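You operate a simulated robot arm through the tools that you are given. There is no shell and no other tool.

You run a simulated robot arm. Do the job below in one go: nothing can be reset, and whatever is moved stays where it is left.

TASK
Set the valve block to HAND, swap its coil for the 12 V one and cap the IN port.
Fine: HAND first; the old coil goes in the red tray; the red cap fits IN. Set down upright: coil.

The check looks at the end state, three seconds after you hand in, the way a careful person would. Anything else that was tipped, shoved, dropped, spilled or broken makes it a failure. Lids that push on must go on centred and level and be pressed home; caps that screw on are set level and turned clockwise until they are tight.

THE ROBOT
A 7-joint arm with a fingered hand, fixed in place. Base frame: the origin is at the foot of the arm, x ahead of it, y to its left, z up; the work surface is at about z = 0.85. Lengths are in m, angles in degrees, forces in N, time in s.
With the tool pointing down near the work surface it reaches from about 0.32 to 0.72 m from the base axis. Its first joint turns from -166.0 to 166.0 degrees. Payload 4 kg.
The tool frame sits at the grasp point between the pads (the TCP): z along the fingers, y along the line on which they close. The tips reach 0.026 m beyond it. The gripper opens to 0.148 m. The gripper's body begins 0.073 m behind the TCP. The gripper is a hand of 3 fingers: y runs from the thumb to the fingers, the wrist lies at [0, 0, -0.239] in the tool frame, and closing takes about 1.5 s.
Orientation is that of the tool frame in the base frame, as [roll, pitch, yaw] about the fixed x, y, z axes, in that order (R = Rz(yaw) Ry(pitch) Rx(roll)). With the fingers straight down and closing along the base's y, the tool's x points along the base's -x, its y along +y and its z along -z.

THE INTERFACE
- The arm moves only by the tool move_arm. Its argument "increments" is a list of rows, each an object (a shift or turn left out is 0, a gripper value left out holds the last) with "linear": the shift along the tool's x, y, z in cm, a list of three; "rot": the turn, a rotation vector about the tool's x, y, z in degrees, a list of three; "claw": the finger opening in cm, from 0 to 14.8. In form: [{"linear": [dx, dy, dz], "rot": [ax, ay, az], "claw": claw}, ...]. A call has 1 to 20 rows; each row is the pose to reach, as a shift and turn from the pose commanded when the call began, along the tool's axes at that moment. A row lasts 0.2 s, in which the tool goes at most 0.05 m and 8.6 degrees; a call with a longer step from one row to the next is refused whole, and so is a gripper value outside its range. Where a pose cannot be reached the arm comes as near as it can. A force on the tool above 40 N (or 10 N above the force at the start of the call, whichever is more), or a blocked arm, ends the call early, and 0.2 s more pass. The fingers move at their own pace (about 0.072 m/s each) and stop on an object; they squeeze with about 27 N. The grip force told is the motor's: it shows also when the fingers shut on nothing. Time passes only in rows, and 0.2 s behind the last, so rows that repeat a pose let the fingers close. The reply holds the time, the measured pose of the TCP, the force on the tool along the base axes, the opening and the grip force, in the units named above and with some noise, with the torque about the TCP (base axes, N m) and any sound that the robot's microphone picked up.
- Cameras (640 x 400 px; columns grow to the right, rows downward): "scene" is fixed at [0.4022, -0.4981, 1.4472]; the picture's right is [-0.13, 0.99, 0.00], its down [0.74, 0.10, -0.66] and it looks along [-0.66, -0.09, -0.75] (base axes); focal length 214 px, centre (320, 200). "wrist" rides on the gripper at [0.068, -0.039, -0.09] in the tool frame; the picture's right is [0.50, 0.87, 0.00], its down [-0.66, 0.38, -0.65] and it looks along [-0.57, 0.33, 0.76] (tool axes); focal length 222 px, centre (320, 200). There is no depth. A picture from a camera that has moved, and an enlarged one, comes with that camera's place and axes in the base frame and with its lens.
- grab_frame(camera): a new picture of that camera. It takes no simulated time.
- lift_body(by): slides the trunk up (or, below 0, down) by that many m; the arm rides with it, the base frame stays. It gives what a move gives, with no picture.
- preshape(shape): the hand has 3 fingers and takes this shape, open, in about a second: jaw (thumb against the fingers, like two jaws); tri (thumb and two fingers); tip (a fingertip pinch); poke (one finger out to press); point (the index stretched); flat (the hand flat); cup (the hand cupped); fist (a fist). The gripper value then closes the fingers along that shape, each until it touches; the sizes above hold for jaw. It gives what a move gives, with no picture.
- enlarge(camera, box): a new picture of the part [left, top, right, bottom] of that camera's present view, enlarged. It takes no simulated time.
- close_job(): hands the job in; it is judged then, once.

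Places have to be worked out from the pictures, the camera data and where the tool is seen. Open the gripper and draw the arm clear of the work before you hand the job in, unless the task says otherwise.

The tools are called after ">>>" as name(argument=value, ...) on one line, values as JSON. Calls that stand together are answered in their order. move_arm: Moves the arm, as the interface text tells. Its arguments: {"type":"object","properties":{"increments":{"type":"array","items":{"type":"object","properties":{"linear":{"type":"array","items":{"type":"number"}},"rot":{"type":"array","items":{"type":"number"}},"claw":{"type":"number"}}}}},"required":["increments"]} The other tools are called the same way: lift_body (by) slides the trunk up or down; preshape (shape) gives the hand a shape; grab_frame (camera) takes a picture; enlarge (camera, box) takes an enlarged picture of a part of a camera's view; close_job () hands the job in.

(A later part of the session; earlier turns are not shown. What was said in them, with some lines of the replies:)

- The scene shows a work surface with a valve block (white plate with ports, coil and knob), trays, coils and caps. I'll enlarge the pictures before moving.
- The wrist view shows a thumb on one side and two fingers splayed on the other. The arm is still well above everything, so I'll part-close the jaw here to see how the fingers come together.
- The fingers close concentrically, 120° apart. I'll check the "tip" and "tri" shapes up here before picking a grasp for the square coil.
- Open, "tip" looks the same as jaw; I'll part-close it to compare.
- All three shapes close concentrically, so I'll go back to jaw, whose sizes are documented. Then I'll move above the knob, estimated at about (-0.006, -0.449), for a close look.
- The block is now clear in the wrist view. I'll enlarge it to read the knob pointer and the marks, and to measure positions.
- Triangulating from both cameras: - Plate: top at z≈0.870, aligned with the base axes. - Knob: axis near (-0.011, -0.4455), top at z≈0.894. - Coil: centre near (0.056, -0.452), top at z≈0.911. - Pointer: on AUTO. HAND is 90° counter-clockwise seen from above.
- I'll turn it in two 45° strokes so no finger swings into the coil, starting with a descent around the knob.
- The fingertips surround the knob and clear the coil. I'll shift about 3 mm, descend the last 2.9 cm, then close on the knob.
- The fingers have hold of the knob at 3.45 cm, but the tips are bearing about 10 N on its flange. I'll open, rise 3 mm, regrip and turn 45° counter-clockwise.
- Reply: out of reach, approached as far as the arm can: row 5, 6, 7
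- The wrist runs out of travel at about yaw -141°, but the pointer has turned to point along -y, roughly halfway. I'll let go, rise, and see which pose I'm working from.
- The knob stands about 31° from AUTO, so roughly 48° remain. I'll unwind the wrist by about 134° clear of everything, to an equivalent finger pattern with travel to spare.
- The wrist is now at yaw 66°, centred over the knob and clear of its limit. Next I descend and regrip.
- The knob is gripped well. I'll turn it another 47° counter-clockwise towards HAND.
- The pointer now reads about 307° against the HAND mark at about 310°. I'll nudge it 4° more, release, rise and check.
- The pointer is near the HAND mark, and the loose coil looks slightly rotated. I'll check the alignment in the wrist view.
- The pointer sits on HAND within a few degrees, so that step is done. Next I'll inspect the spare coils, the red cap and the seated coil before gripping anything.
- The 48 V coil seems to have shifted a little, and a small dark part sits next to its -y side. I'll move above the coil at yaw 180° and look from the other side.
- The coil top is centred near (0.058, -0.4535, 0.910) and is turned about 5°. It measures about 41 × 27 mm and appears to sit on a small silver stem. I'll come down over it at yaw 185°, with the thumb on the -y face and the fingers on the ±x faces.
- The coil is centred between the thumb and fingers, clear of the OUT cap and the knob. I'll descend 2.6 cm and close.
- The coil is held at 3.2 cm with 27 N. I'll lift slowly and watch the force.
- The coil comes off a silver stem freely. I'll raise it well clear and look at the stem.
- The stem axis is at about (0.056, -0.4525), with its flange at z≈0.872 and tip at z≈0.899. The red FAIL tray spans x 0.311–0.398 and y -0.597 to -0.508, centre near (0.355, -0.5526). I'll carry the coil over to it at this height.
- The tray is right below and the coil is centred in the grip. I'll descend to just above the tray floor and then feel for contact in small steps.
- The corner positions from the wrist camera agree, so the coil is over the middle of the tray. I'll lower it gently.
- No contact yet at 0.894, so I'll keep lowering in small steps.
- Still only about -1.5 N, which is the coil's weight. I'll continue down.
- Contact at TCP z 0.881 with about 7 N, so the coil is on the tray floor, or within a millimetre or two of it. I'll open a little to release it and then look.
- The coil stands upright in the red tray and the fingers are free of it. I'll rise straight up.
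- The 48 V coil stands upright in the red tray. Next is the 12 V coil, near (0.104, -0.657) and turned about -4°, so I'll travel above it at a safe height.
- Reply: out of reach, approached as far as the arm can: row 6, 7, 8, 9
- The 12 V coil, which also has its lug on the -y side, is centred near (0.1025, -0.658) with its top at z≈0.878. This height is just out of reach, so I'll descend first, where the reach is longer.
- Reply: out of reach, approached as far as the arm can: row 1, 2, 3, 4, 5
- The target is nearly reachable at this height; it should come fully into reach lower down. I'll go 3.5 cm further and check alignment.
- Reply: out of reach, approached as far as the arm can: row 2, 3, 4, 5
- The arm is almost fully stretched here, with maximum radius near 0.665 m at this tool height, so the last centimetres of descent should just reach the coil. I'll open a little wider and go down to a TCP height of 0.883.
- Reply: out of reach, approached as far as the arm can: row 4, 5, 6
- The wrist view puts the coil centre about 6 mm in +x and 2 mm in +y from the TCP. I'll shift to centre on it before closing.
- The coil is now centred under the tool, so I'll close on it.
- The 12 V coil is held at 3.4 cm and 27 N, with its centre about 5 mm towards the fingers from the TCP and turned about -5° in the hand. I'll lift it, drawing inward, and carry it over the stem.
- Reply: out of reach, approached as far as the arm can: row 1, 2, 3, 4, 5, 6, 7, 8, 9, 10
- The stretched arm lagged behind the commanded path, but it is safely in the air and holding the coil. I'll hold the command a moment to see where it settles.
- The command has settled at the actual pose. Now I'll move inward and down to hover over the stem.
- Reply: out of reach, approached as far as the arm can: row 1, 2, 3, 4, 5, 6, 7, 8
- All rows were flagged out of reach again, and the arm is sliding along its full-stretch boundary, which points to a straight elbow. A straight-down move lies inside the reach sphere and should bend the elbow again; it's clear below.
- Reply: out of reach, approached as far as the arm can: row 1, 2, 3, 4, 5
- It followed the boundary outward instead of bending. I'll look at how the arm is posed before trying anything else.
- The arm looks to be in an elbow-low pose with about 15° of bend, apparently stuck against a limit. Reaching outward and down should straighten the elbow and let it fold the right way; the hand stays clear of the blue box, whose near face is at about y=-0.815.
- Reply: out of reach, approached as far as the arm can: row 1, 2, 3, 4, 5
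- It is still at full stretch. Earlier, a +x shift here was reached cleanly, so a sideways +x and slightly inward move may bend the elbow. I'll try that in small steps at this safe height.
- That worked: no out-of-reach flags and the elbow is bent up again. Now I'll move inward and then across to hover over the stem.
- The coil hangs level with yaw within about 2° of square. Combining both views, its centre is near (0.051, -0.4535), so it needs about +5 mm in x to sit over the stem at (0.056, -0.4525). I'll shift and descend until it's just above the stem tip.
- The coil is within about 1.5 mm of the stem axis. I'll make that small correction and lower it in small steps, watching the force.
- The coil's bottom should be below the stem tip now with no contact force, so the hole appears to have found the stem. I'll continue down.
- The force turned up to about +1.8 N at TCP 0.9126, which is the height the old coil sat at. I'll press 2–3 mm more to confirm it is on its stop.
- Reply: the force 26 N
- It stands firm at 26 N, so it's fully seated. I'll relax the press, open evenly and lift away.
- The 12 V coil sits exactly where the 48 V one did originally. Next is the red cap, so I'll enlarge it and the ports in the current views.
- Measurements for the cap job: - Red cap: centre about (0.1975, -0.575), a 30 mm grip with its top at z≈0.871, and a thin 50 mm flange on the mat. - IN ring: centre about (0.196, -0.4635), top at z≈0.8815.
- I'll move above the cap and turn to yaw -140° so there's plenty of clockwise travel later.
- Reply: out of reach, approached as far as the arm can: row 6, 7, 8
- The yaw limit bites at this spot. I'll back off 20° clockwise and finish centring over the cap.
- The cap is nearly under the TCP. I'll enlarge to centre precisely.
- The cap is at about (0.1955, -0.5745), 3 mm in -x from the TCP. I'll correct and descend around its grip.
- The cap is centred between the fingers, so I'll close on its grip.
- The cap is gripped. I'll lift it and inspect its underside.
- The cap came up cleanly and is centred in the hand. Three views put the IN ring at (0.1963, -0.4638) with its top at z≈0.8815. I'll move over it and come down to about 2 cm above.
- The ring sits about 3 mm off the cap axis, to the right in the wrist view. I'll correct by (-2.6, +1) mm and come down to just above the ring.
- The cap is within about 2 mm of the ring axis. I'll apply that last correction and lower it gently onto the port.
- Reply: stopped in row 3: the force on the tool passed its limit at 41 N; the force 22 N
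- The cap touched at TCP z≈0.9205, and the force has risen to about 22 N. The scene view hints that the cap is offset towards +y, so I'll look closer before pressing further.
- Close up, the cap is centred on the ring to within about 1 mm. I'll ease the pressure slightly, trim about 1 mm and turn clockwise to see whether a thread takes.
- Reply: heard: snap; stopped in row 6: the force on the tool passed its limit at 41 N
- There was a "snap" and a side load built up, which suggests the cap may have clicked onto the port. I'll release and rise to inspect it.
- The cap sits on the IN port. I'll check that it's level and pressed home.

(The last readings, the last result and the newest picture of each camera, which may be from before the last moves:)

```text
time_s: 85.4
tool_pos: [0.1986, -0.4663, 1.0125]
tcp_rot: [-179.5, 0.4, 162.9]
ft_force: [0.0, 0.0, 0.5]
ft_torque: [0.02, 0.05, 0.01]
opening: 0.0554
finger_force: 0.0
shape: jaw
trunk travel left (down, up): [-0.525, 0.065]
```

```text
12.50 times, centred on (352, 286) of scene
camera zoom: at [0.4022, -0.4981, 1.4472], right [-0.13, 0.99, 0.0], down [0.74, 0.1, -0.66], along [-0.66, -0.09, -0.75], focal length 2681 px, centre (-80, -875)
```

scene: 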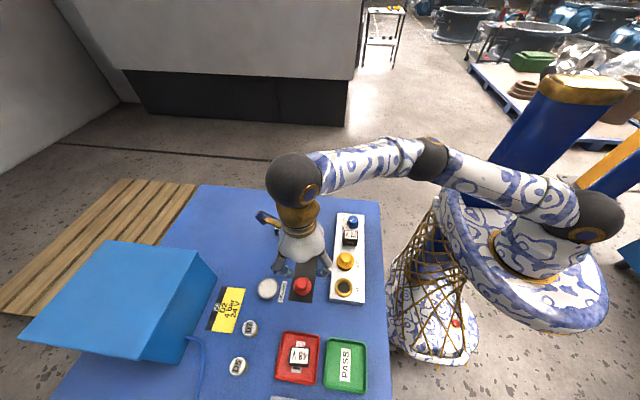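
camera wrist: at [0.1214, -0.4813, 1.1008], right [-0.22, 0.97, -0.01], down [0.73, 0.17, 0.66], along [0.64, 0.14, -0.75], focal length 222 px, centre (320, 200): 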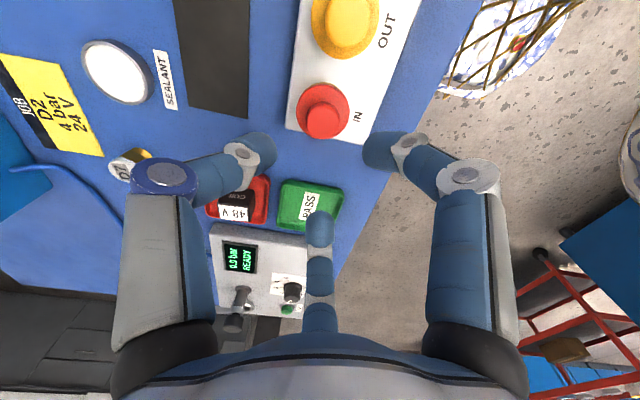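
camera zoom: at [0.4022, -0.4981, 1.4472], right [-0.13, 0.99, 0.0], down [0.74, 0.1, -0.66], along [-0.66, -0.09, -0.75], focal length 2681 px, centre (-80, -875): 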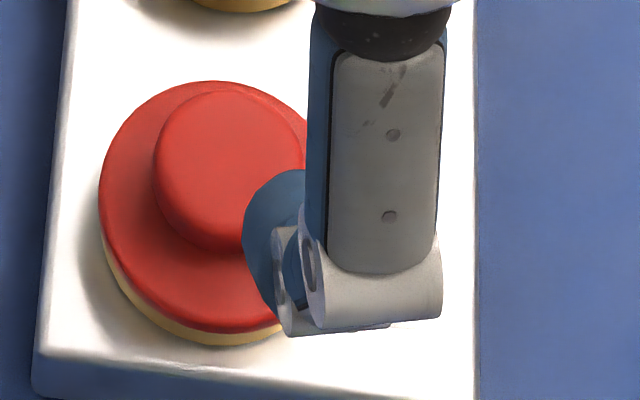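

The cap is centred at (0.1965, -0.4628) with its top at z≈0.909, about the same as the yellow OUT cap at 0.908. I'll draw the hand back toward the red tray side for an unobstructed comparison of the two caps.

>>> move_arm(increments=[{"linear": [2.5, 0, -2]}, {"linear": [5, 0, -4]}, {"linear": [7.5, 0, -6]}, {"linear": [10, 0, -8]}, {"linear": [13, 0, -8]}, {"linear": [13, 0, -8]}])

>>> enlarge(camera="scene", box=[320, 245, 384, 305])

>>> grab_frame(camera="wrist")

>>> grab_frame(camera="scene")

```text
time_s: 86.8
tool_pos: [0.0733, -0.4253, 1.0923]
tcp_rot: [-179.6, 0.4, 162.9]
ft_force: [1.0, 0.7, -0.4]
ft_torque: [0.0, 0.01, 0.0]
opening: 0.0556
finger_force: 0.1
shape: jaw
trunk travel left (down, up): [-0.525, 0.065]
```

```text
6.67 times, centred on (352, 275) of scene
camera zoom: at [0.4022, -0.4981, 1.4472], right [-0.13, 0.99, 0.0], down [0.74, 0.1, -0.66], along [-0.66, -0.09, -0.75], focal length 1430 px, centre (107, -300)
```

zoom: 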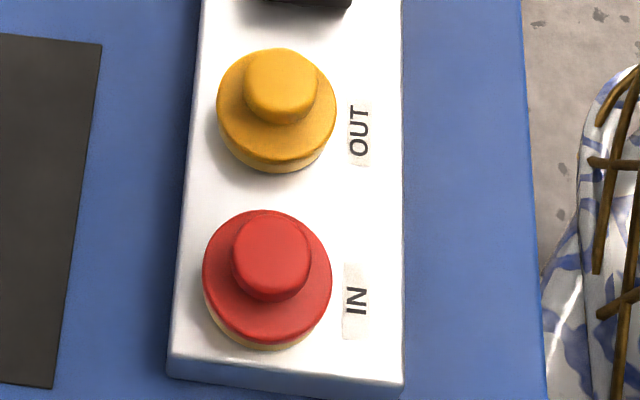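

```text
taken
camera wrist: at [-0.0034, -0.4417, 1.1798], right [-0.22, 0.97, -0.01], down [0.73, 0.17, 0.66], along [0.64, 0.14, -0.75], focal length 222 px, centre (320, 200)
```

wrist: 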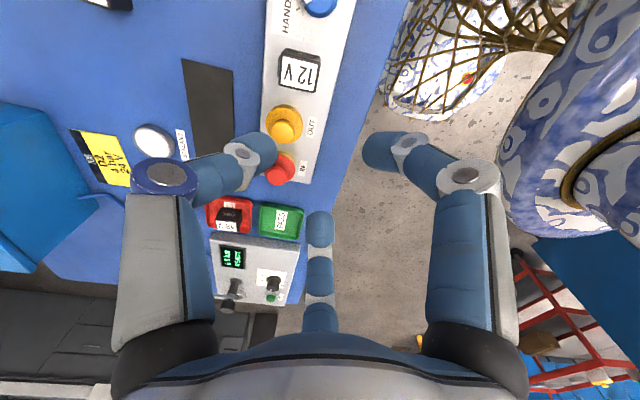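

```text
taken
```

scene: 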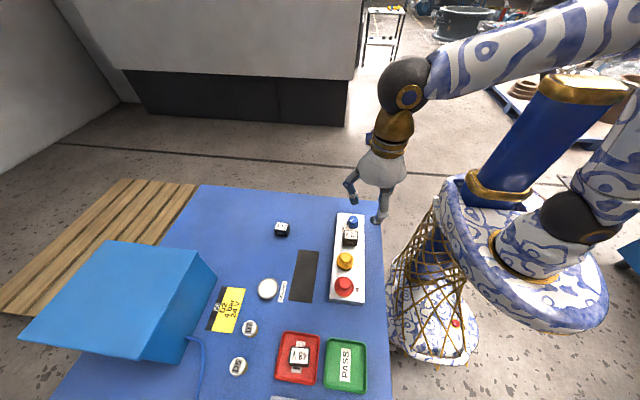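

The red cap's gold band looks slightly uneven from left to right. I'll enlarge both caps to compare.

>>> enlarge(camera="scene", box=[332, 273, 364, 301])

>>> enlarge(camera="scene", box=[332, 246, 364, 274])

>>> enlarge(camera="wrist", box=[256, 95, 320, 195])

```text
14.29 times, centred on (348, 287) of scene
camera zoom: at [0.4022, -0.4981, 1.4472], right [-0.13, 0.99, 0.0], down [0.74, 0.1, -0.66], along [-0.66, -0.09, -0.75], focal length 3064 px, centre (-80, -1043)
```

zoom: 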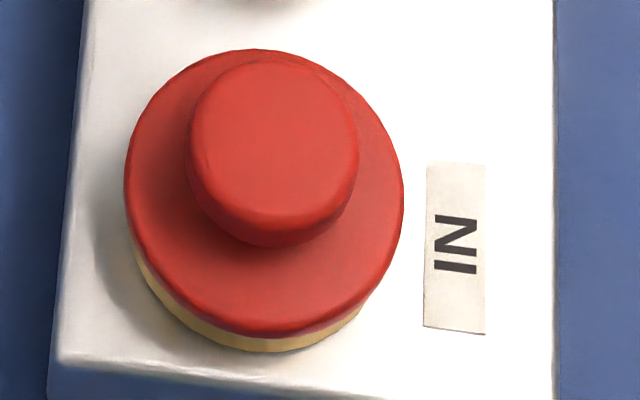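

```text
14.29 times, centred on (348, 260) of scene
camera zoom: at [0.4022, -0.4981, 1.4472], right [-0.13, 0.99, 0.0], down [0.74, 0.1, -0.66], along [-0.66, -0.09, -0.75], focal length 3064 px, centre (-80, -657)
```

zoom: 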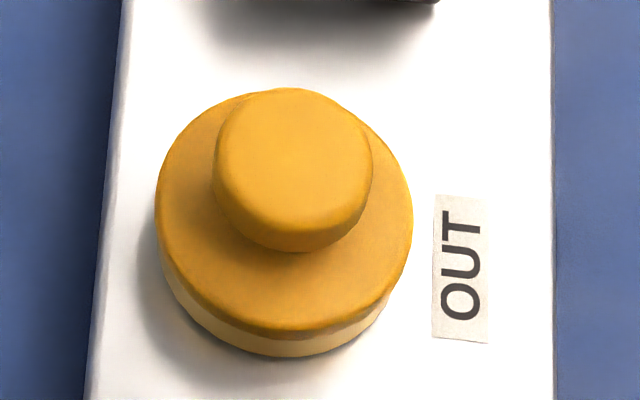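

```text
4.00 times, centred on (288, 145) of wrist
camera zoom: at [-0.0034, -0.4417, 1.1798], right [-0.22, 0.97, -0.01], down [0.73, 0.17, 0.66], along [0.64, 0.14, -0.75], focal length 888 px, centre (448, 420)
```

zoom: 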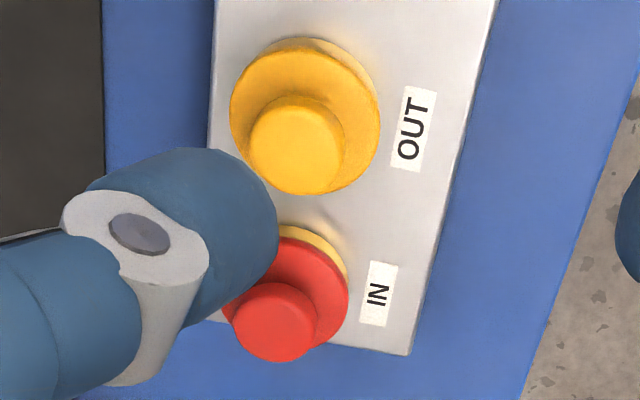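

Both caps look alike, and I compute the red flange's lower edge at about 0.883, right on the ring top like the yellow one. To be sure it's home I'll regrip it, centred on its axis, press down, and try a clockwise turn.

>>> move_arm(increments=[{"linear": [-3, 0, 1], "rot": [-0.2, 0.2, 0]}, {"linear": [-6.5, 0, 2], "rot": [-0.4, 0.4, 0]}, {"linear": [-10, 0, 4], "rot": [-0.4, 0.4, 0]}, {"linear": [-12.9, 0.03, 7], "rot": [-0.4, 0.4, 0]}, {"linear": [-12.9, 0.03, 10], "rot": [-0.4, 0.4, 0]}, {"linear": [-12.9, 0.03, 13], "rot": [-0.4, 0.4, 0]}, {"linear": [-12.9, 0.03, 13], "rot": [-0.4, 0.4, 0]}])

>>> enlarge(camera="wrist", box=[240, 80, 400, 230])

```text
time_s: 88.4
tool_pos: [0.1977, -0.4662, 0.9612]
tcp_rot: [180.0, 0.0, 163.0]
ft_force: [-0.9, -0.5, 0.6]
ft_torque: [0.0, 0.02, 0.01]
opening: 0.0555
finger_force: 0.0
shape: jaw
trunk travel left (down, up): [-0.525, 0.065]
```

```text
2.67 times, centred on (320, 155) of wrist
camera zoom: at [0.1212, -0.4812, 1.0506], right [-0.22, 0.97, 0.0], down [0.74, 0.17, 0.65], along [0.64, 0.15, -0.76], focal length 592 px, centre (320, 320)
```

zoom: 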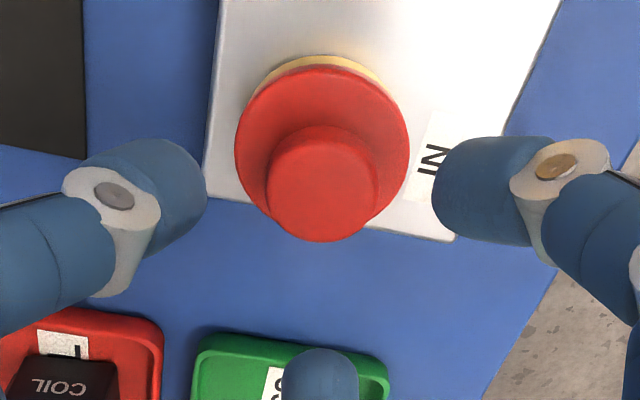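

The cap is centred under the TCP to within a millimetre. I'll descend around the grip and close.

>>> move_arm(increments=[{"linear": [0.05, 0, 1.5]}, {"linear": [0.05, 0, 3]}, {"linear": [0.05, 0, 3.9]}, {"linear": [0.05, 0, 3.9], "claw": 4}, {"linear": [0.05, 0, 3.9], "claw": 2}, {"linear": [0.05, 0, 3.9], "claw": 2}, {"linear": [0.05, 0, 3.9], "claw": 2}, {"linear": [0.05, 0, 3.9], "claw": 2}, {"linear": [0.05, 0, 3.9], "claw": 2}])

>>> enlarge(camera="wrist", box=[240, 100, 400, 250])

```text
time_s: 90.4
tool_pos: [0.1965, -0.4642, 0.9218]
tcp_rot: [-179.9, 0.0, 162.9]
ft_force: [-0.4, 0.2, -1.4]
ft_torque: [0.01, 0.04, -0.01]
opening: 0.0321
finger_force: 26.9
shape: jaw
trunk travel left (down, up): [-0.525, 0.065]
```

```text
2.67 times, centred on (320, 175) of wrist
camera zoom: at [0.1203, -0.4809, 1.0112], right [-0.22, 0.97, 0.0], down [0.74, 0.17, 0.65], along [0.64, 0.15, -0.76], focal length 592 px, centre (320, 267)
```

zoom: 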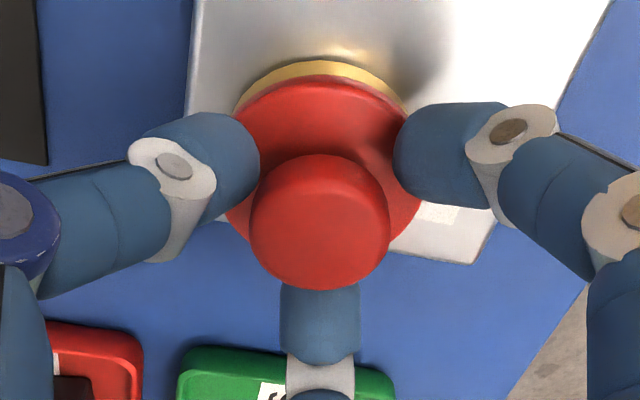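

The fingers are on the cap's grip at 3.2 cm. I'll press straight down and watch the force.

>>> move_arm(increments=[{"linear": [0, 0, 0.15]}, {"linear": [0, 0, 0.3]}, {"linear": [0, 0, 0.4]}, {"linear": [0, 0, 0.4]}])

```text
time_s: 91.3
tool_pos: [0.1964, -0.4658, 0.9206]
tcp_rot: [-179.7, 0.2, 162.9]
ft_force: [-4.6, 6.7, 22.1]
ft_torque: [0.5, 0.23, -0.17]
opening: 0.0322
finger_force: 27.1
shape: jaw
trunk travel left (down, up): [-0.525, 0.065]
stopped in row 4: the force on the tool passed its limit at 42 N (the readings are from after the stop); the commanded pose is now the measured one
```

It resisted more than 40 N with no further movement or sound, so it's home. I'll ease off and try a small clockwise turn to feel whether it is tight.

>>> move_arm(increments=[{"linear": [0, 0, -0.15]}, {"linear": [0, 0, -0.15], "rot": [0, 0, 6]}, {"linear": [0, 0, -0.15], "rot": [0, 0, 12]}, {"linear": [0, 0, -0.15], "rot": [0, 0, 18]}, {"linear": [0, 0, -0.15], "rot": [0, 0, 18]}])

>>> enlarge(camera="wrist", box=[240, 100, 400, 250])

```text
time_s: 92.5
tool_pos: [0.1977, -0.4654, 0.9212]
tcp_rot: [-179.8, 0.3, 145.0]
ft_force: [7.3, -5.2, 18.5]
ft_torque: [0.08, -0.06, 0.44]
opening: 0.0319
finger_force: 27.0
shape: jaw
trunk travel left (down, up): [-0.525, 0.065]
```

```text
2.67 times, centred on (320, 175) of wrist
camera zoom: at [0.1206, -0.458, 1.0103], right [0.09, 1.0, -0.01], down [0.75, -0.06, 0.66], along [0.65, -0.06, -0.75], focal length 592 px, centre (320, 267)
```

zoom: 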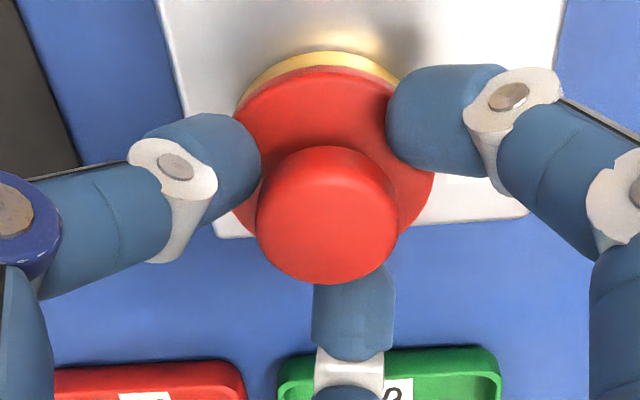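

The turn meets 0.44 N·m of resistance and the cap stays put, so it's fast. I'll relieve the twist, release and rise.

>>> move_arm(increments=[{"linear": [0, 0, -0.1], "rot": [0, 0, -6]}, {"linear": [0, 0, -0.2], "rot": [0, 0, -10], "claw": 4}, {"linear": [0, 0, -0.2], "rot": [0, 0, -10], "claw": 5.6}, {"linear": [0, 0, -0.2], "rot": [0, 0, -10], "claw": 5.6}, {"linear": [0, 0, -2], "rot": [0, 0, -10]}, {"linear": [0, 0, -5], "rot": [0, 0, -10]}, {"linear": [0, 0, -9], "rot": [0, 0, -10]}, {"linear": [0, 0, -13], "rot": [0, 0, -10]}, {"linear": [0, 0, -13], "rot": [0, 0, -10]}])

>>> enlarge(camera="wrist", box=[262, 60, 390, 160])

>>> enlarge(camera="scene", box=[280, 200, 400, 400])

```text
time_s: 94.5
tool_pos: [0.1979, -0.4665, 1.0504]
tcp_rot: [-179.8, 0.2, 154.9]
ft_force: [-0.5, -0.5, -0.7]
ft_torque: [0.01, 0.02, -0.01]
opening: 0.0556
finger_force: 0.1
shape: jaw
trunk travel left (down, up): [-0.525, 0.065]
heard: snap
```

```text
4.00 times, centred on (326, 110) of wrist
camera zoom: at [0.1199, -0.4715, 1.1394], right [-0.09, 1.0, 0.0], down [0.75, 0.07, 0.65], along [0.65, 0.05, -0.76], focal length 888 px, centre (296, 560)
```

zoom: 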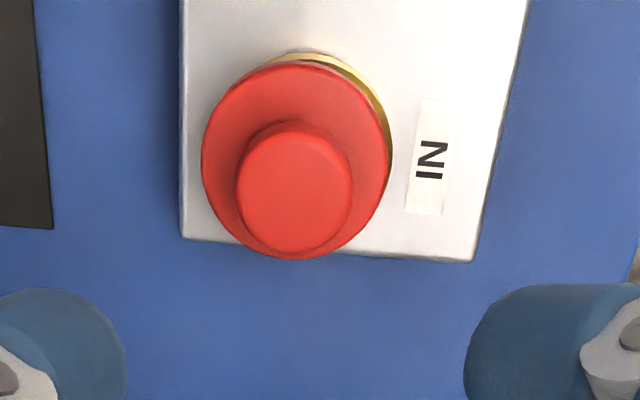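

```text
2.00 times, centred on (340, 300) of scene
camera zoom: at [0.4022, -0.4981, 1.4472], right [-0.13, 0.99, 0.0], down [0.74, 0.1, -0.66], along [-0.66, -0.09, -0.75], focal length 429 px, centre (280, 0)
```

zoom: 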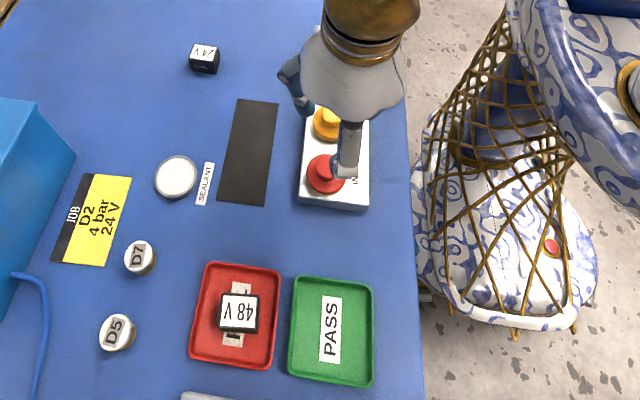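

A second "snap", and the cap now looks shifted: easing upward while still gripping seems to have popped it off its seat. I'll move the hand aside to see how it sits.

>>> move_arm(increments=[{"linear": [3, 0, -1]}, {"linear": [6, 0, -2]}, {"linear": [9, 0, -3]}, {"linear": [12, 0, -4]}, {"linear": [12, 0, -4]}])

>>> enlarge(camera="scene", box=[332, 273, 364, 301])

>>> enlarge(camera="wrist", box=[240, 90, 340, 190])

```text
time_s: 95.7
tool_pos: [0.0898, -0.4147, 1.0905]
tcp_rot: [-179.8, 0.1, 154.9]
ft_force: [0.0, 0.6, 0.5]
ft_torque: [0.01, 0.02, -0.01]
opening: 0.0558
finger_force: 0.0
shape: jaw
trunk travel left (down, up): [-0.525, 0.065]
```

```text
14.29 times, centred on (348, 287) of scene
camera zoom: at [0.4022, -0.4981, 1.4472], right [-0.13, 0.99, 0.0], down [0.74, 0.1, -0.66], along [-0.66, -0.09, -0.75], focal length 3064 px, centre (-80, -1043)
```

zoom: 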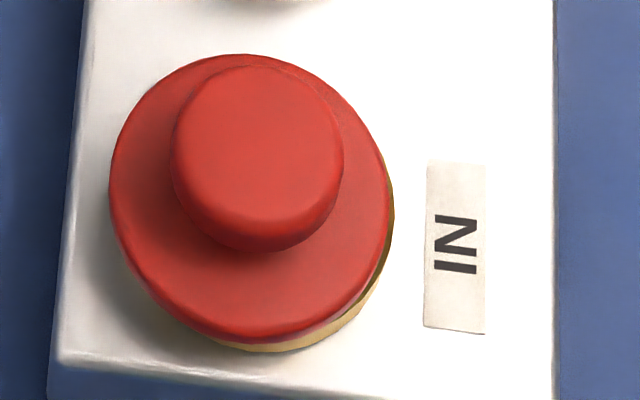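

```text
4.00 times, centred on (290, 140) of wrist
camera zoom: at [0.0118, -0.4202, 1.1806], right [-0.09, 1.0, 0.0], down [0.75, 0.07, 0.65], along [0.65, 0.05, -0.76], focal length 888 px, centre (440, 440)
```

zoom: 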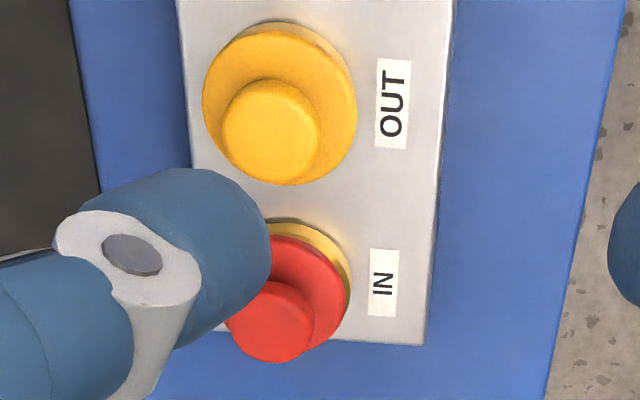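

The cap has come loose and sits about 2–3 mm off towards -y. It is a push-on snap cap, and its true axis (from when it was seated) is at TCP (0.1967, -0.4632). I'll go back over it, regrip, re-centre, press straight down and release without pulling.

>>> move_arm(increments=[{"linear": [-3, 0, 2]}, {"linear": [-6, 0, 4]}, {"linear": [-9, -0.05, 6]}, {"linear": [-11.92, -0.09, 9]}, {"linear": [-11.92, -0.09, 12]}, {"linear": [-11.92, -0.09, 13]}, {"linear": [-11.92, -0.09, 13]}])

>>> enlarge(camera="wrist", box=[260, 80, 380, 180])

```text
time_s: 97.3
tool_pos: [0.1971, -0.4669, 0.9614]
tcp_rot: [-179.8, 0.2, 154.9]
ft_force: [0.2, -0.1, -0.1]
ft_torque: [-0.03, 0.02, -0.03]
opening: 0.0556
finger_force: 0.0
shape: jaw
trunk travel left (down, up): [-0.525, 0.065]
```

```text
4.00 times, centred on (320, 130) of wrist
camera zoom: at [0.1182, -0.4726, 1.0502], right [-0.09, 1.0, 0.0], down [0.75, 0.07, 0.65], along [0.65, 0.05, -0.76], focal length 888 px, centre (320, 480)
```

zoom: 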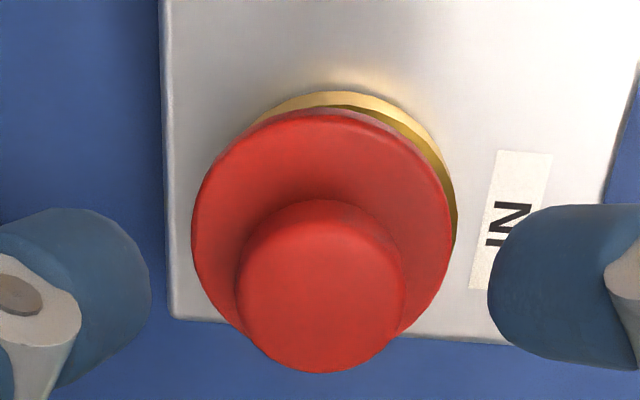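

The cap grip is under the TCP at about (0.197, -0.466), with the ring centre about 3–4 mm to +y. I'll descend and grip it.

>>> move_arm(increments=[{"linear": [-0.09, 0, 1.5]}, {"linear": [-0.09, 0, 3]}, {"linear": [-0.09, 0, 3.9]}, {"linear": [-0.09, 0, 3.9], "claw": 4}, {"linear": [-0.09, 0, 3.9], "claw": 2}, {"linear": [-0.09, 0, 3.9], "claw": 2}, {"linear": [-0.09, 0, 3.9], "claw": 2}, {"linear": [-0.09, 0, 3.9], "claw": 2}])

>>> move_arm(increments=[{"linear": [0, 0, -0.3]}, {"linear": [0, 0, -0.6]}, {"linear": [0, 0, -0.8]}, {"linear": [0, 0, -0.8]}])

>>> enlarge(camera="wrist", box=[260, 100, 380, 200])

>>> enlarge(camera="scene", box=[328, 270, 376, 310])

```text
time_s: 99.1
tool_pos: [0.1981, -0.4675, 0.9214]
tcp_rot: [-179.8, 0.1, 154.8]
ft_force: [0.1, 0.2, -0.2]
ft_torque: [-0.02, 0.03, 0.03]
opening: 0.0287
finger_force: 27.5
shape: jaw
trunk travel left (down, up): [-0.525, 0.065]
```

```text
time_s: 100.1
tool_pos: [0.197, -0.4672, 0.9309]
tcp_rot: [-179.9, 0.1, 154.9]
ft_force: [-0.6, 0.6, -0.7]
ft_torque: [0.0, 0.01, -0.01]
opening: 0.0289
finger_force: 27.1
shape: jaw
trunk travel left (down, up): [-0.525, 0.065]
```

```text
4.00 times, centred on (320, 150) of wrist
camera zoom: at [0.1192, -0.4732, 1.0197], right [-0.09, 1.0, 0.0], down [0.75, 0.07, 0.65], along [0.65, 0.05, -0.76], focal length 888 px, centre (320, 400)
```

zoom: 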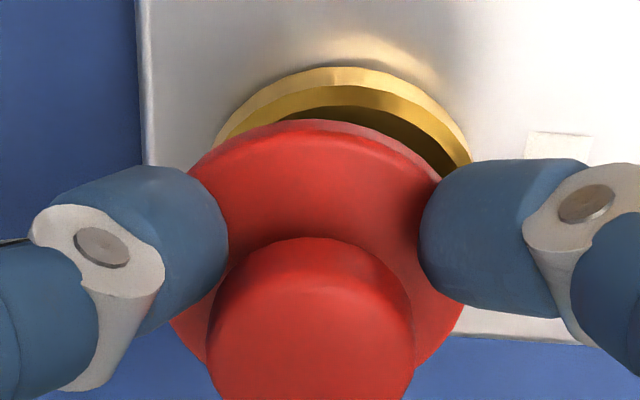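

```text
10.00 times, centred on (352, 290) of scene
camera zoom: at [0.4022, -0.4981, 1.4472], right [-0.13, 0.99, 0.0], down [0.74, 0.1, -0.66], along [-0.66, -0.09, -0.75], focal length 2145 px, centre (0, -700)
```

zoom: 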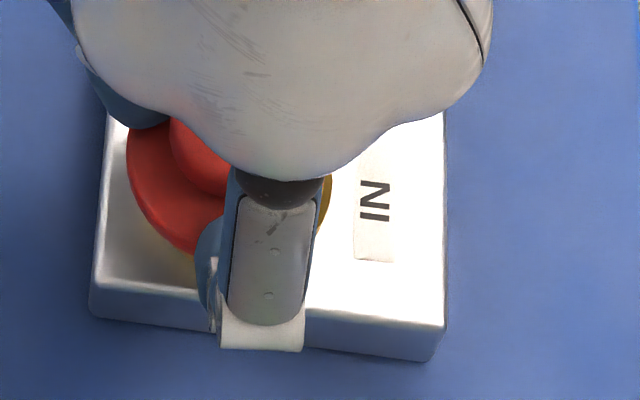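

The cap is held about 1 cm up. The ring is about 5 mm to the right and 2 mm forward of the cap axis in this view, so I'll shift and check the alignment again.

>>> move_arm(increments=[{"linear": [0.05, 0.26, 0]}, {"linear": [0.1, 0.53, 0]}, {"linear": [0.1, 0.53, 0]}, {"linear": [0.1, 0.53, 0]}])

>>> enlarge(camera="wrist", box=[260, 100, 380, 200])

>>> enlarge(camera="scene", box=[328, 270, 376, 310])

```text
time_s: 101.1
tool_pos: [0.1982, -0.4626, 0.9302]
tcp_rot: [-179.8, 0.1, 154.9]
ft_force: [-0.3, -0.3, 0.5]
ft_torque: [-0.01, 0.02, -0.01]
opening: 0.0287
finger_force: 27.4
shape: jaw
trunk travel left (down, up): [-0.525, 0.065]
```

```text
4.00 times, centred on (320, 150) of wrist
camera zoom: at [0.1209, -0.468, 1.0195], right [-0.09, 1.0, 0.0], down [0.75, 0.07, 0.65], along [0.65, 0.05, -0.76], focal length 888 px, centre (320, 400)
```

zoom: 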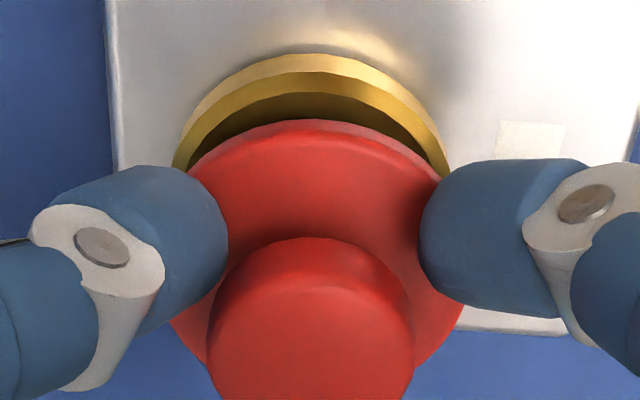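

```text
10.00 times, centred on (352, 290) of scene
camera zoom: at [0.4022, -0.4981, 1.4472], right [-0.13, 0.99, 0.0], down [0.74, 0.1, -0.66], along [-0.66, -0.09, -0.75], focal length 2145 px, centre (0, -700)
```

zoom: 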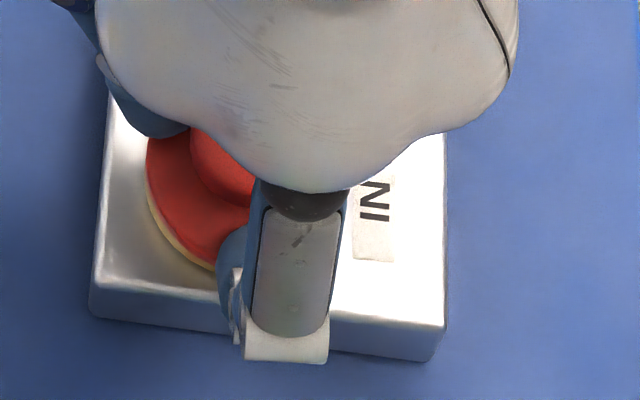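

The cap is now concentric to within about 1 mm. I'll trim that and press straight down to snap it on.

>>> move_arm(increments=[{"linear": [-0.05, -0.09, 0.3]}, {"linear": [-0.05, -0.09, 0.6]}, {"linear": [-0.05, -0.09, 0.8]}, {"linear": [-0.05, -0.09, 0.8]}])

>>> move_arm(increments=[{"linear": [0, 0, 0.1]}, {"linear": [0, 0, 0.2]}, {"linear": [0, 0, 0.3]}, {"linear": [0, 0, 0.4]}, {"linear": [0, 0, 0.5]}, {"linear": [0, 0, 0.6]}])

>>> enlarge(camera="wrist", box=[260, 100, 380, 200])

>>> enlarge(camera="scene", box=[328, 270, 376, 310])

```text
time_s: 102.1
tool_pos: [0.199, -0.4626, 0.9222]
tcp_rot: [-179.9, 0.1, 154.8]
ft_force: [-0.1, 0.4, 1.5]
ft_torque: [0.03, 0.01, 0.01]
opening: 0.0286
finger_force: 27.2
shape: jaw
trunk travel left (down, up): [-0.525, 0.065]
```

```text
time_s: 103.3
tool_pos: [0.1992, -0.4641, 0.9218]
tcp_rot: [-179.6, 0.3, 154.9]
ft_force: [-3.1, 5.4, 22.3]
ft_torque: [0.32, 0.12, -0.02]
opening: 0.0292
finger_force: 27.0
shape: jaw
trunk travel left (down, up): [-0.525, 0.065]
stopped in row 5: the force on the tool passed its limit at 43 N (the readings are from after the stop); the commanded pose is now the measured one
```

```text
4.00 times, centred on (320, 150) of wrist
camera zoom: at [0.1209, -0.4679, 1.0104], right [-0.09, 1.0, -0.01], down [0.75, 0.07, 0.66], along [0.65, 0.05, -0.75], focal length 888 px, centre (320, 400)
```

zoom: 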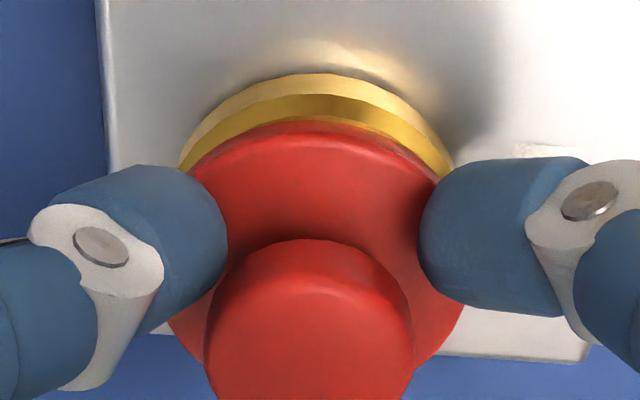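

```text
10.00 times, centred on (352, 290) of scene
camera zoom: at [0.4022, -0.4981, 1.4472], right [-0.13, 0.99, 0.0], down [0.74, 0.1, -0.66], along [-0.66, -0.09, -0.75], focal length 2145 px, centre (0, -700)
```

zoom: 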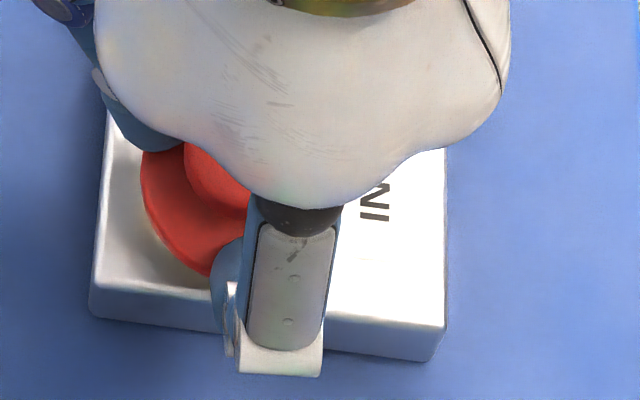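

There was no snap yet. Compared with the seated picture, the flange is still about 3 mm too high and about 1.5 mm too far in +x. I'll ease off, shift by (-1.6, -0.9) mm and press again.

>>> move_arm(increments=[{"linear": [0.05, -0.07, -0.1], "rot": [-0.2, 0.2, 0]}, {"linear": [0.11, -0.15, -0.1], "rot": [-0.4, 0.3, 0]}, {"linear": [0.11, -0.15, 0], "rot": [-0.4, 0.3, 0]}, {"linear": [0.11, -0.15, 0.1], "rot": [-0.4, 0.3, 0]}, {"linear": [0.11, -0.15, 0.2], "rot": [-0.4, 0.3, 0]}, {"linear": [0.11, -0.15, 0.3], "rot": [-0.4, 0.3, 0]}, {"linear": [0.11, -0.15, 0.4], "rot": [-0.4, 0.3, 0]}])

>>> enlarge(camera="wrist", box=[260, 100, 380, 200])

```text
time_s: 104.5
tool_pos: [0.1999, -0.4649, 0.9211]
tcp_rot: [-179.8, 0.2, 155.0]
ft_force: [-0.1, 7.0, 21.8]
ft_torque: [0.54, -0.04, -0.04]
opening: 0.0295
finger_force: 26.9
shape: jaw
trunk travel left (down, up): [-0.525, 0.065]
stopped in row 6: the force on the tool passed its limit at 42 N (the readings are from after the stop); the commanded pose is now the measured one
```

```text
4.00 times, centred on (320, 150) of wrist
camera zoom: at [0.1206, -0.47, 1.0103], right [-0.09, 1.0, -0.01], down [0.75, 0.07, 0.66], along [0.65, 0.05, -0.75], focal length 888 px, centre (320, 400)
```

zoom: 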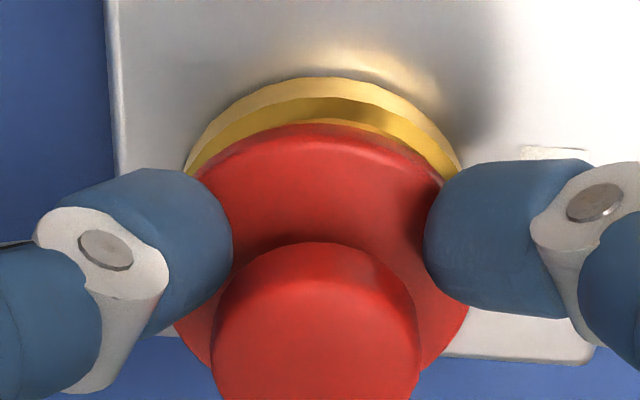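

The cap is still riding on the rim, and the grip may be holding it sideways. I'll unload, shift 1.5 mm in -x, set it down lightly and let go. Then I'll press its top with closed fingers so it can self-centre.

>>> move_arm(increments=[{"linear": [0, 0, -0.3]}, {"linear": [0.13, -0.05, -0.3]}, {"linear": [0.13, -0.05, -0.1]}, {"linear": [0.13, -0.05, 0]}, {"linear": [0.13, -0.05, 0]}])

>>> enlarge(camera="wrist", box=[260, 100, 380, 200])

```text
time_s: 105.7
tool_pos: [0.1981, -0.4667, 0.9212]
tcp_rot: [-179.9, 0.3, 155.0]
ft_force: [0.0, 0.4, 22.7]
ft_torque: [0.19, -0.12, -0.02]
opening: 0.0294
finger_force: 26.4
shape: jaw
trunk travel left (down, up): [-0.525, 0.065]
```

```text
4.00 times, centred on (320, 150) of wrist
camera zoom: at [0.119, -0.4713, 1.0104], right [-0.09, 1.0, -0.01], down [0.75, 0.07, 0.66], along [0.65, 0.05, -0.75], focal length 888 px, centre (320, 400)
```

zoom: 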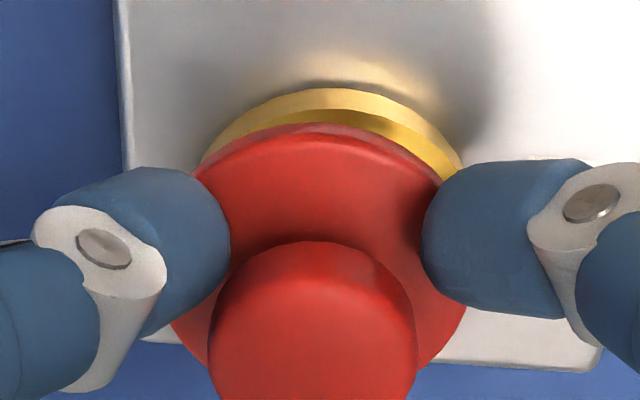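

The x alignment is now good. The cap needs about 2 mm to the right (+y). I'll unload, shift and press again.

>>> move_arm(increments=[{"linear": [0, 0, -0.25]}, {"linear": [0.09, 0.16, -0.25]}, {"linear": [0.09, 0.16, -0.1]}, {"linear": [0.09, 0.16, 0]}, {"linear": [0.09, 0.16, 0.1]}, {"linear": [0.09, 0.16, 0.15]}])

>>> enlarge(camera="wrist", box=[260, 100, 380, 200])

```text
time_s: 107.0
tool_pos: [0.1985, -0.4641, 0.9216]
tcp_rot: [-179.6, 0.4, 155.0]
ft_force: [-0.1, 1.2, 17.2]
ft_torque: [0.15, 0.0, -0.02]
opening: 0.0302
finger_force: 27.8
shape: jaw
trunk travel left (down, up): [-0.525, 0.065]
stopped in row 6: the force on the tool passed its limit at 43 N (the readings are from after the stop); the commanded pose is now the measured one
```

```text
4.00 times, centred on (320, 150) of wrist
camera zoom: at [0.1191, -0.4694, 1.0101], right [-0.09, 1.0, -0.01], down [0.75, 0.07, 0.66], along [0.66, 0.05, -0.75], focal length 888 px, centre (320, 400)
```

zoom: 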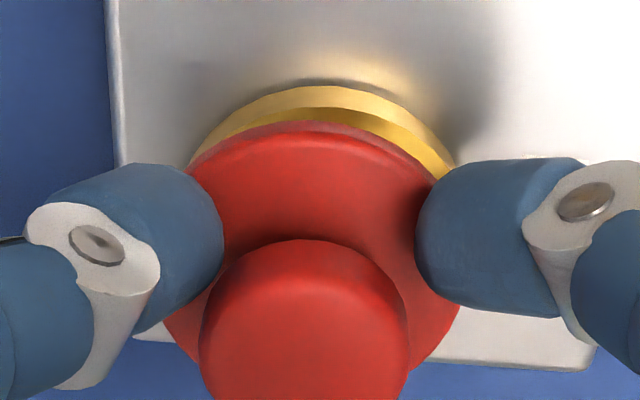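

The cap still needs about 2 mm to the right relative to the ring. I'll shift, then use the combination that worked before: light press plus a small clockwise twist.

>>> move_arm(increments=[{"linear": [0, 0, -0.25]}, {"linear": [0.1, 0.18, -0.25], "rot": [-0.4, 0.4, 0]}, {"linear": [0.1, 0.18, -0.1], "rot": [-0.4, 0.4, 0]}, {"linear": [0.1, 0.18, 0], "rot": [-0.4, 0.4, 0]}, {"linear": [0.1, 0.18, 0], "rot": [-0.4, 0.4, 0]}])

>>> enlarge(camera="wrist", box=[260, 100, 380, 200])

```text
time_s: 108.2
tool_pos: [0.1963, -0.4628, 0.9213]
tcp_rot: [-180.0, 0.1, 154.9]
ft_force: [-6.7, -1.9, 27.2]
ft_torque: [-0.11, 0.36, -0.16]
opening: 0.0299
finger_force: 26.5
shape: jaw
trunk travel left (down, up): [-0.525, 0.065]
heard: snap
```

```text
4.00 times, centred on (320, 150) of wrist
camera zoom: at [0.118, -0.4685, 1.0109], right [-0.09, 1.0, 0.0], down [0.75, 0.07, 0.66], along [0.65, 0.06, -0.76], focal length 888 px, centre (320, 400)
```

zoom: 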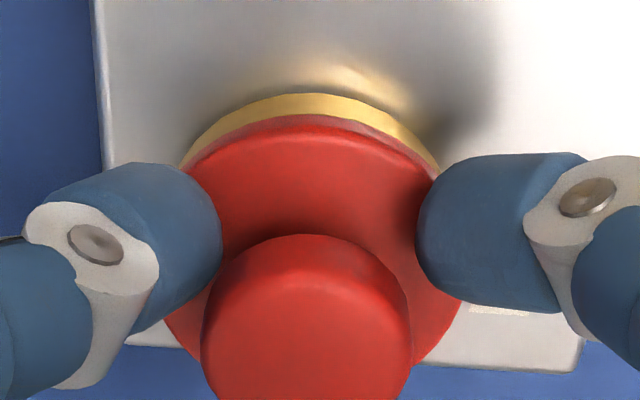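

It snapped on, and the gold band is down to the seated width. Now I'll open the fingers in place, without any upward pull, and only rise once they're clear.

>>> move_arm(increments=[{"claw": 3.4}, {"claw": 4.2}, {"claw": 5}, {"claw": 5.8}, {"claw": 5.8}, {"claw": 5.8}])

>>> enlarge(camera="wrist", box=[260, 100, 380, 200])

```text
time_s: 109.6
tool_pos: [0.1975, -0.463, 0.9194]
tcp_rot: [179.8, -0.2, 155.0]
ft_force: [0.8, -0.2, 0.0]
ft_torque: [0.03, 0.01, -0.02]
opening: 0.0575
finger_force: 0.1
shape: jaw
trunk travel left (down, up): [-0.525, 0.065]
```

```text
4.00 times, centred on (320, 150) of wrist
camera zoom: at [0.1195, -0.469, 1.0089], right [-0.09, 1.0, 0.0], down [0.75, 0.06, 0.65], along [0.65, 0.06, -0.76], focal length 888 px, centre (320, 400)
```

zoom: 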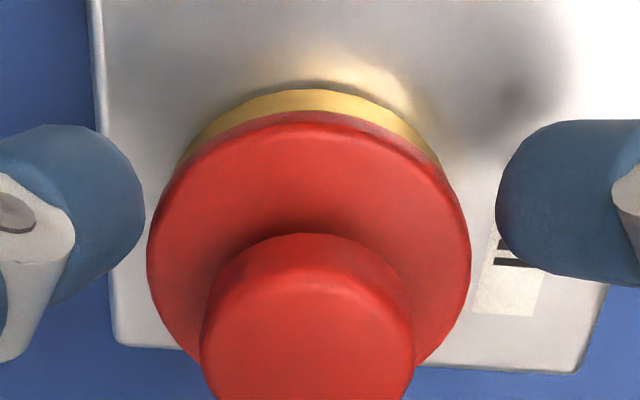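

The fingers are clear and the cap stays seated and concentric. I'll rise straight up and draw back towards -x for a final look.

>>> move_arm(increments=[{"linear": [0, 0, -1]}, {"linear": [0, 0, -3]}, {"linear": [0, 0, -7]}, {"linear": [0, 0, -11]}, {"linear": [0, 0, -15]}, {"linear": [3, 1, -17]}, {"linear": [6, 2, -18]}, {"linear": [9, 3, -18]}, {"linear": [12, 4, -18]}, {"linear": [12, 4, -18]}])

>>> grab_frame(camera="scene")

>>> enlarge(camera="scene", box=[332, 273, 364, 301])

>>> enlarge(camera="scene", box=[260, 205, 390, 305])

>>> grab_frame(camera="wrist")

```text
time_s: 111.8
tool_pos: [0.1053, -0.3765, 1.0999]
tcp_rot: [179.7, 0.0, 155.0]
ft_force: [0.7, 0.6, 0.0]
ft_torque: [-0.04, 0.01, 0.0]
opening: 0.0579
finger_force: 0.0
shape: jaw
trunk travel left (down, up): [-0.525, 0.065]
```

```text
taken
```

scene: 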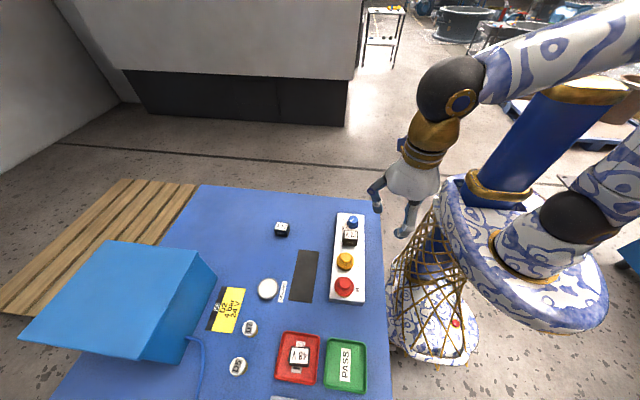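

```text
14.29 times, centred on (348, 287) of scene
camera zoom: at [0.4022, -0.4981, 1.4472], right [-0.13, 0.99, 0.0], down [0.74, 0.1, -0.66], along [-0.66, -0.09, -0.75], focal length 3064 px, centre (-80, -1043)
```

zoom: 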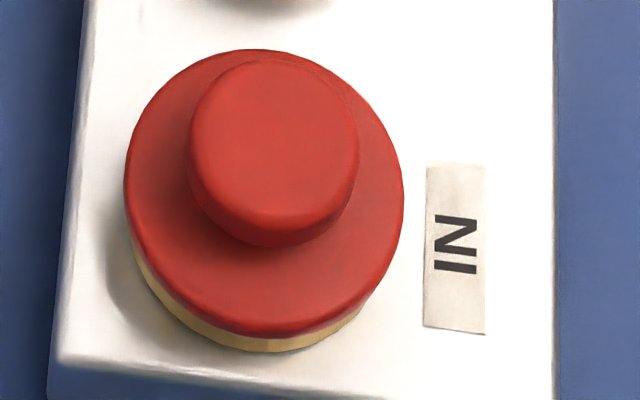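

```text
4.00 times, centred on (325, 255) of scene
camera zoom: at [0.4022, -0.4981, 1.4472], right [-0.13, 0.99, 0.0], down [0.74, 0.1, -0.66], along [-0.66, -0.09, -0.75], focal length 858 px, centre (300, -20)
```

zoom: 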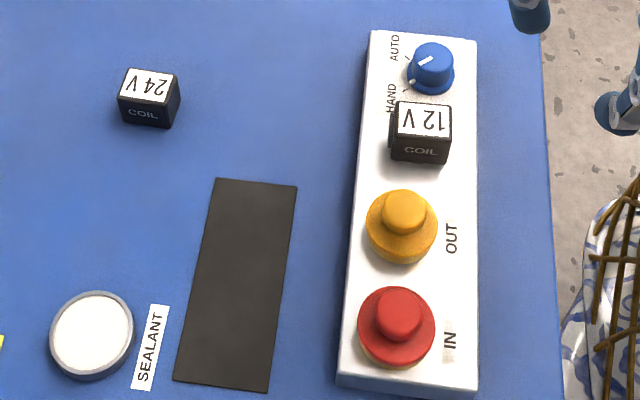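

```text
taken
camera wrist: at [0.027, -0.3829, 1.1897], right [-0.09, 1.0, 0.0], down [0.75, 0.06, 0.65], along [0.65, 0.06, -0.76], focal length 222 px, centre (320, 200)
```

wrist: 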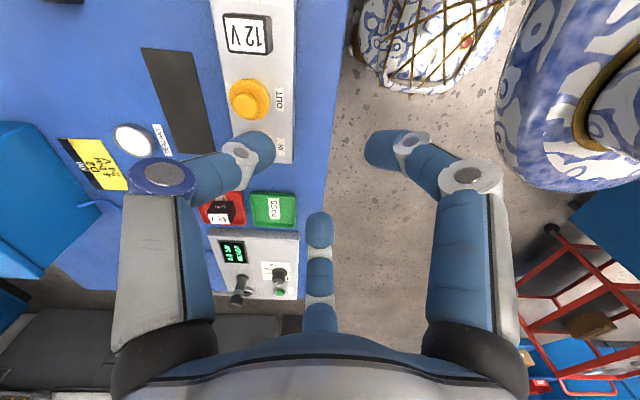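

The cap now looks exactly as it did when first seated: level, centred and down on the ring. As a last check I'll take a near-vertical look at the knob pointer and the 12 V coil.

>>> move_arm(increments=[{"linear": [1.5, -1.5, 0]}, {"linear": [3, -3.2, 0]}, {"linear": [4, -5, 0]}, {"linear": [4.3, -7.4, 0]}, {"linear": [4.3, -7.4, 0]}])

>>> grab_frame(camera="wrist")

>>> enlarge(camera="wrist", box=[240, 0, 360, 80])

```text
time_s: 113.0
tool_pos: [0.0345, -0.4256, 1.0996]
tcp_rot: [179.8, 0.0, 155.0]
ft_force: [0.4, 0.5, -0.1]
ft_torque: [-0.02, -0.01, -0.02]
opening: 0.0578
finger_force: 0.0
shape: jaw
trunk travel left (down, up): [-0.525, 0.065]
```

```text
taken
camera wrist: at [-0.0429, -0.4312, 1.1882], right [-0.09, 1.0, 0.0], down [0.75, 0.06, 0.65], along [0.65, 0.06, -0.76], focal length 222 px, centre (320, 200)
```

wrist: 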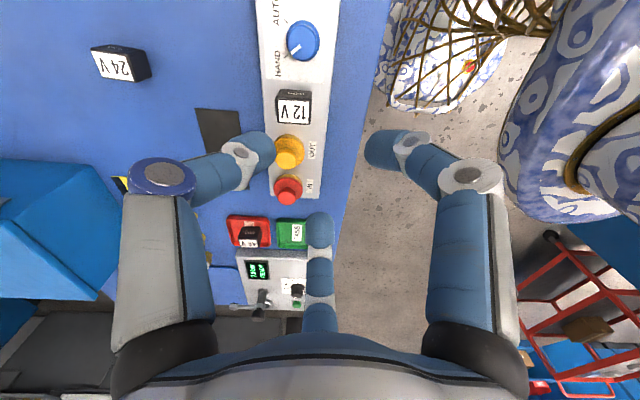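

```text
5.00 times, centred on (300, 40) of wrist
camera zoom: at [-0.0429, -0.4312, 1.1882], right [-0.09, 1.0, 0.0], down [0.75, 0.06, 0.65], along [0.65, 0.06, -0.76], focal length 1111 px, centre (420, 1000)
```

zoom: 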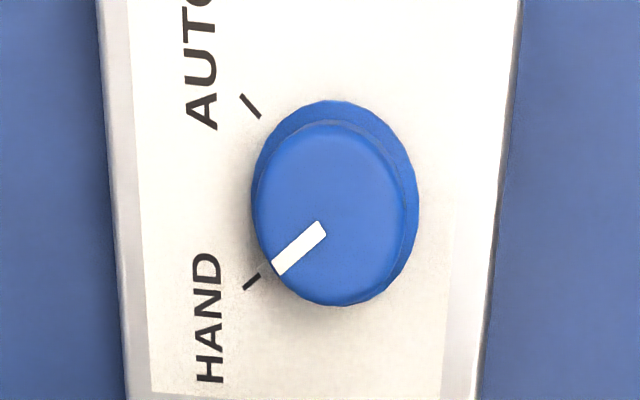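

The pointer lines up with the HAND tick, the 12 V coil and both caps are in place, and the 48 V coil stands in the red tray. I'll open the hand and raise the arm well clear.

>>> move_arm(increments=[{"linear": [0, 0, -4], "claw": 8}, {"linear": [0, 0, -8], "claw": 10}, {"linear": [0, 0, -12], "claw": 12}, {"linear": [0, 0, -15], "claw": 14}, {"linear": [0, 0, -15], "claw": 14}, {"linear": [0, 0, -15], "claw": 14}])

>>> grab_frame(camera="scene")

>>> enlarge(camera="scene", box=[190, 200, 390, 400])

```text
time_s: 114.4
tool_pos: [0.037, -0.4257, 1.2517]
tcp_rot: [179.8, -0.1, 155.0]
ft_force: [-0.5, 0.2, 0.0]
ft_torque: [-0.01, 0.03, 0.0]
opening: 0.1398
finger_force: 0.1
shape: jaw
trunk travel left (down, up): [-0.525, 0.065]
```

```text
taken
```

scene: 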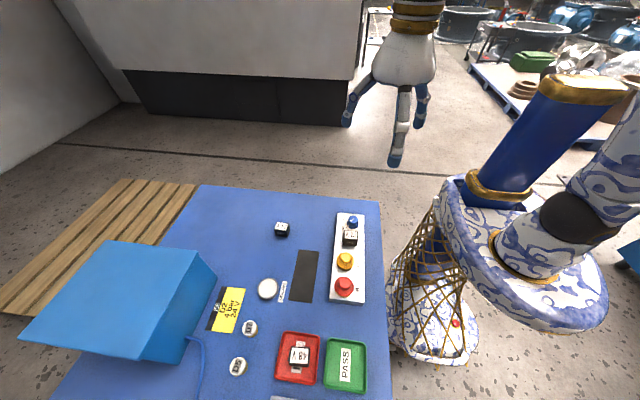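

```text
2.00 times, centred on (290, 300) of scene
camera zoom: at [0.4022, -0.4981, 1.4472], right [-0.13, 0.99, 0.0], down [0.74, 0.1, -0.66], along [-0.66, -0.09, -0.75], focal length 429 px, centre (380, 0)
```

zoom: 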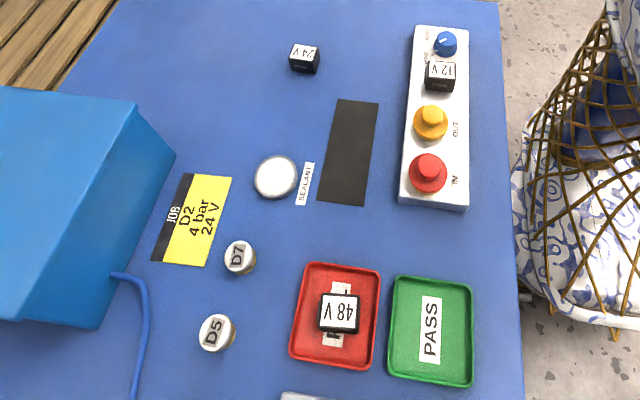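

The final picture shows everything in place:
- **Knob:** on HAND.
- **Coils:** the 12 V coil is on the stem, and the 48 V coil stands upright in the red tray.
- **IN port:** the red cap is seated.
- **Everything else:** where it was at the start.

The arm is clear with the gripper open, so I'm handing in.

>>> close_job()

```text
The job is handed in.
```

I handed the job in with all three parts done; the check result hasn't come back to me.

- **HAND:** I turned the valve knob from AUTO to HAND first. The pointer lines up with the HAND mark.
- **Coil:** The 12 V coil is on the stem in the same position the old one had. It held firm when I pressed it down. The 48 V coil stands upright in the red tray.
- **IN cap:** The red cap is a push-on cap. It snapped on, but while testing whether it was tight I popped it loose again. I re-centred it and pressed until it snapped a second time. It now looks level, centred and fully down on the ring.

While I turned the knob, a finger nudged the 48 V coil on its stem by a millimetre or two; it came off cleanly afterwards. The job card on the bench says 24 V, but I followed your instruction and fitted the 12 V coil. Nothing else on the bench looks moved, and the arm is clear with the gripper open.
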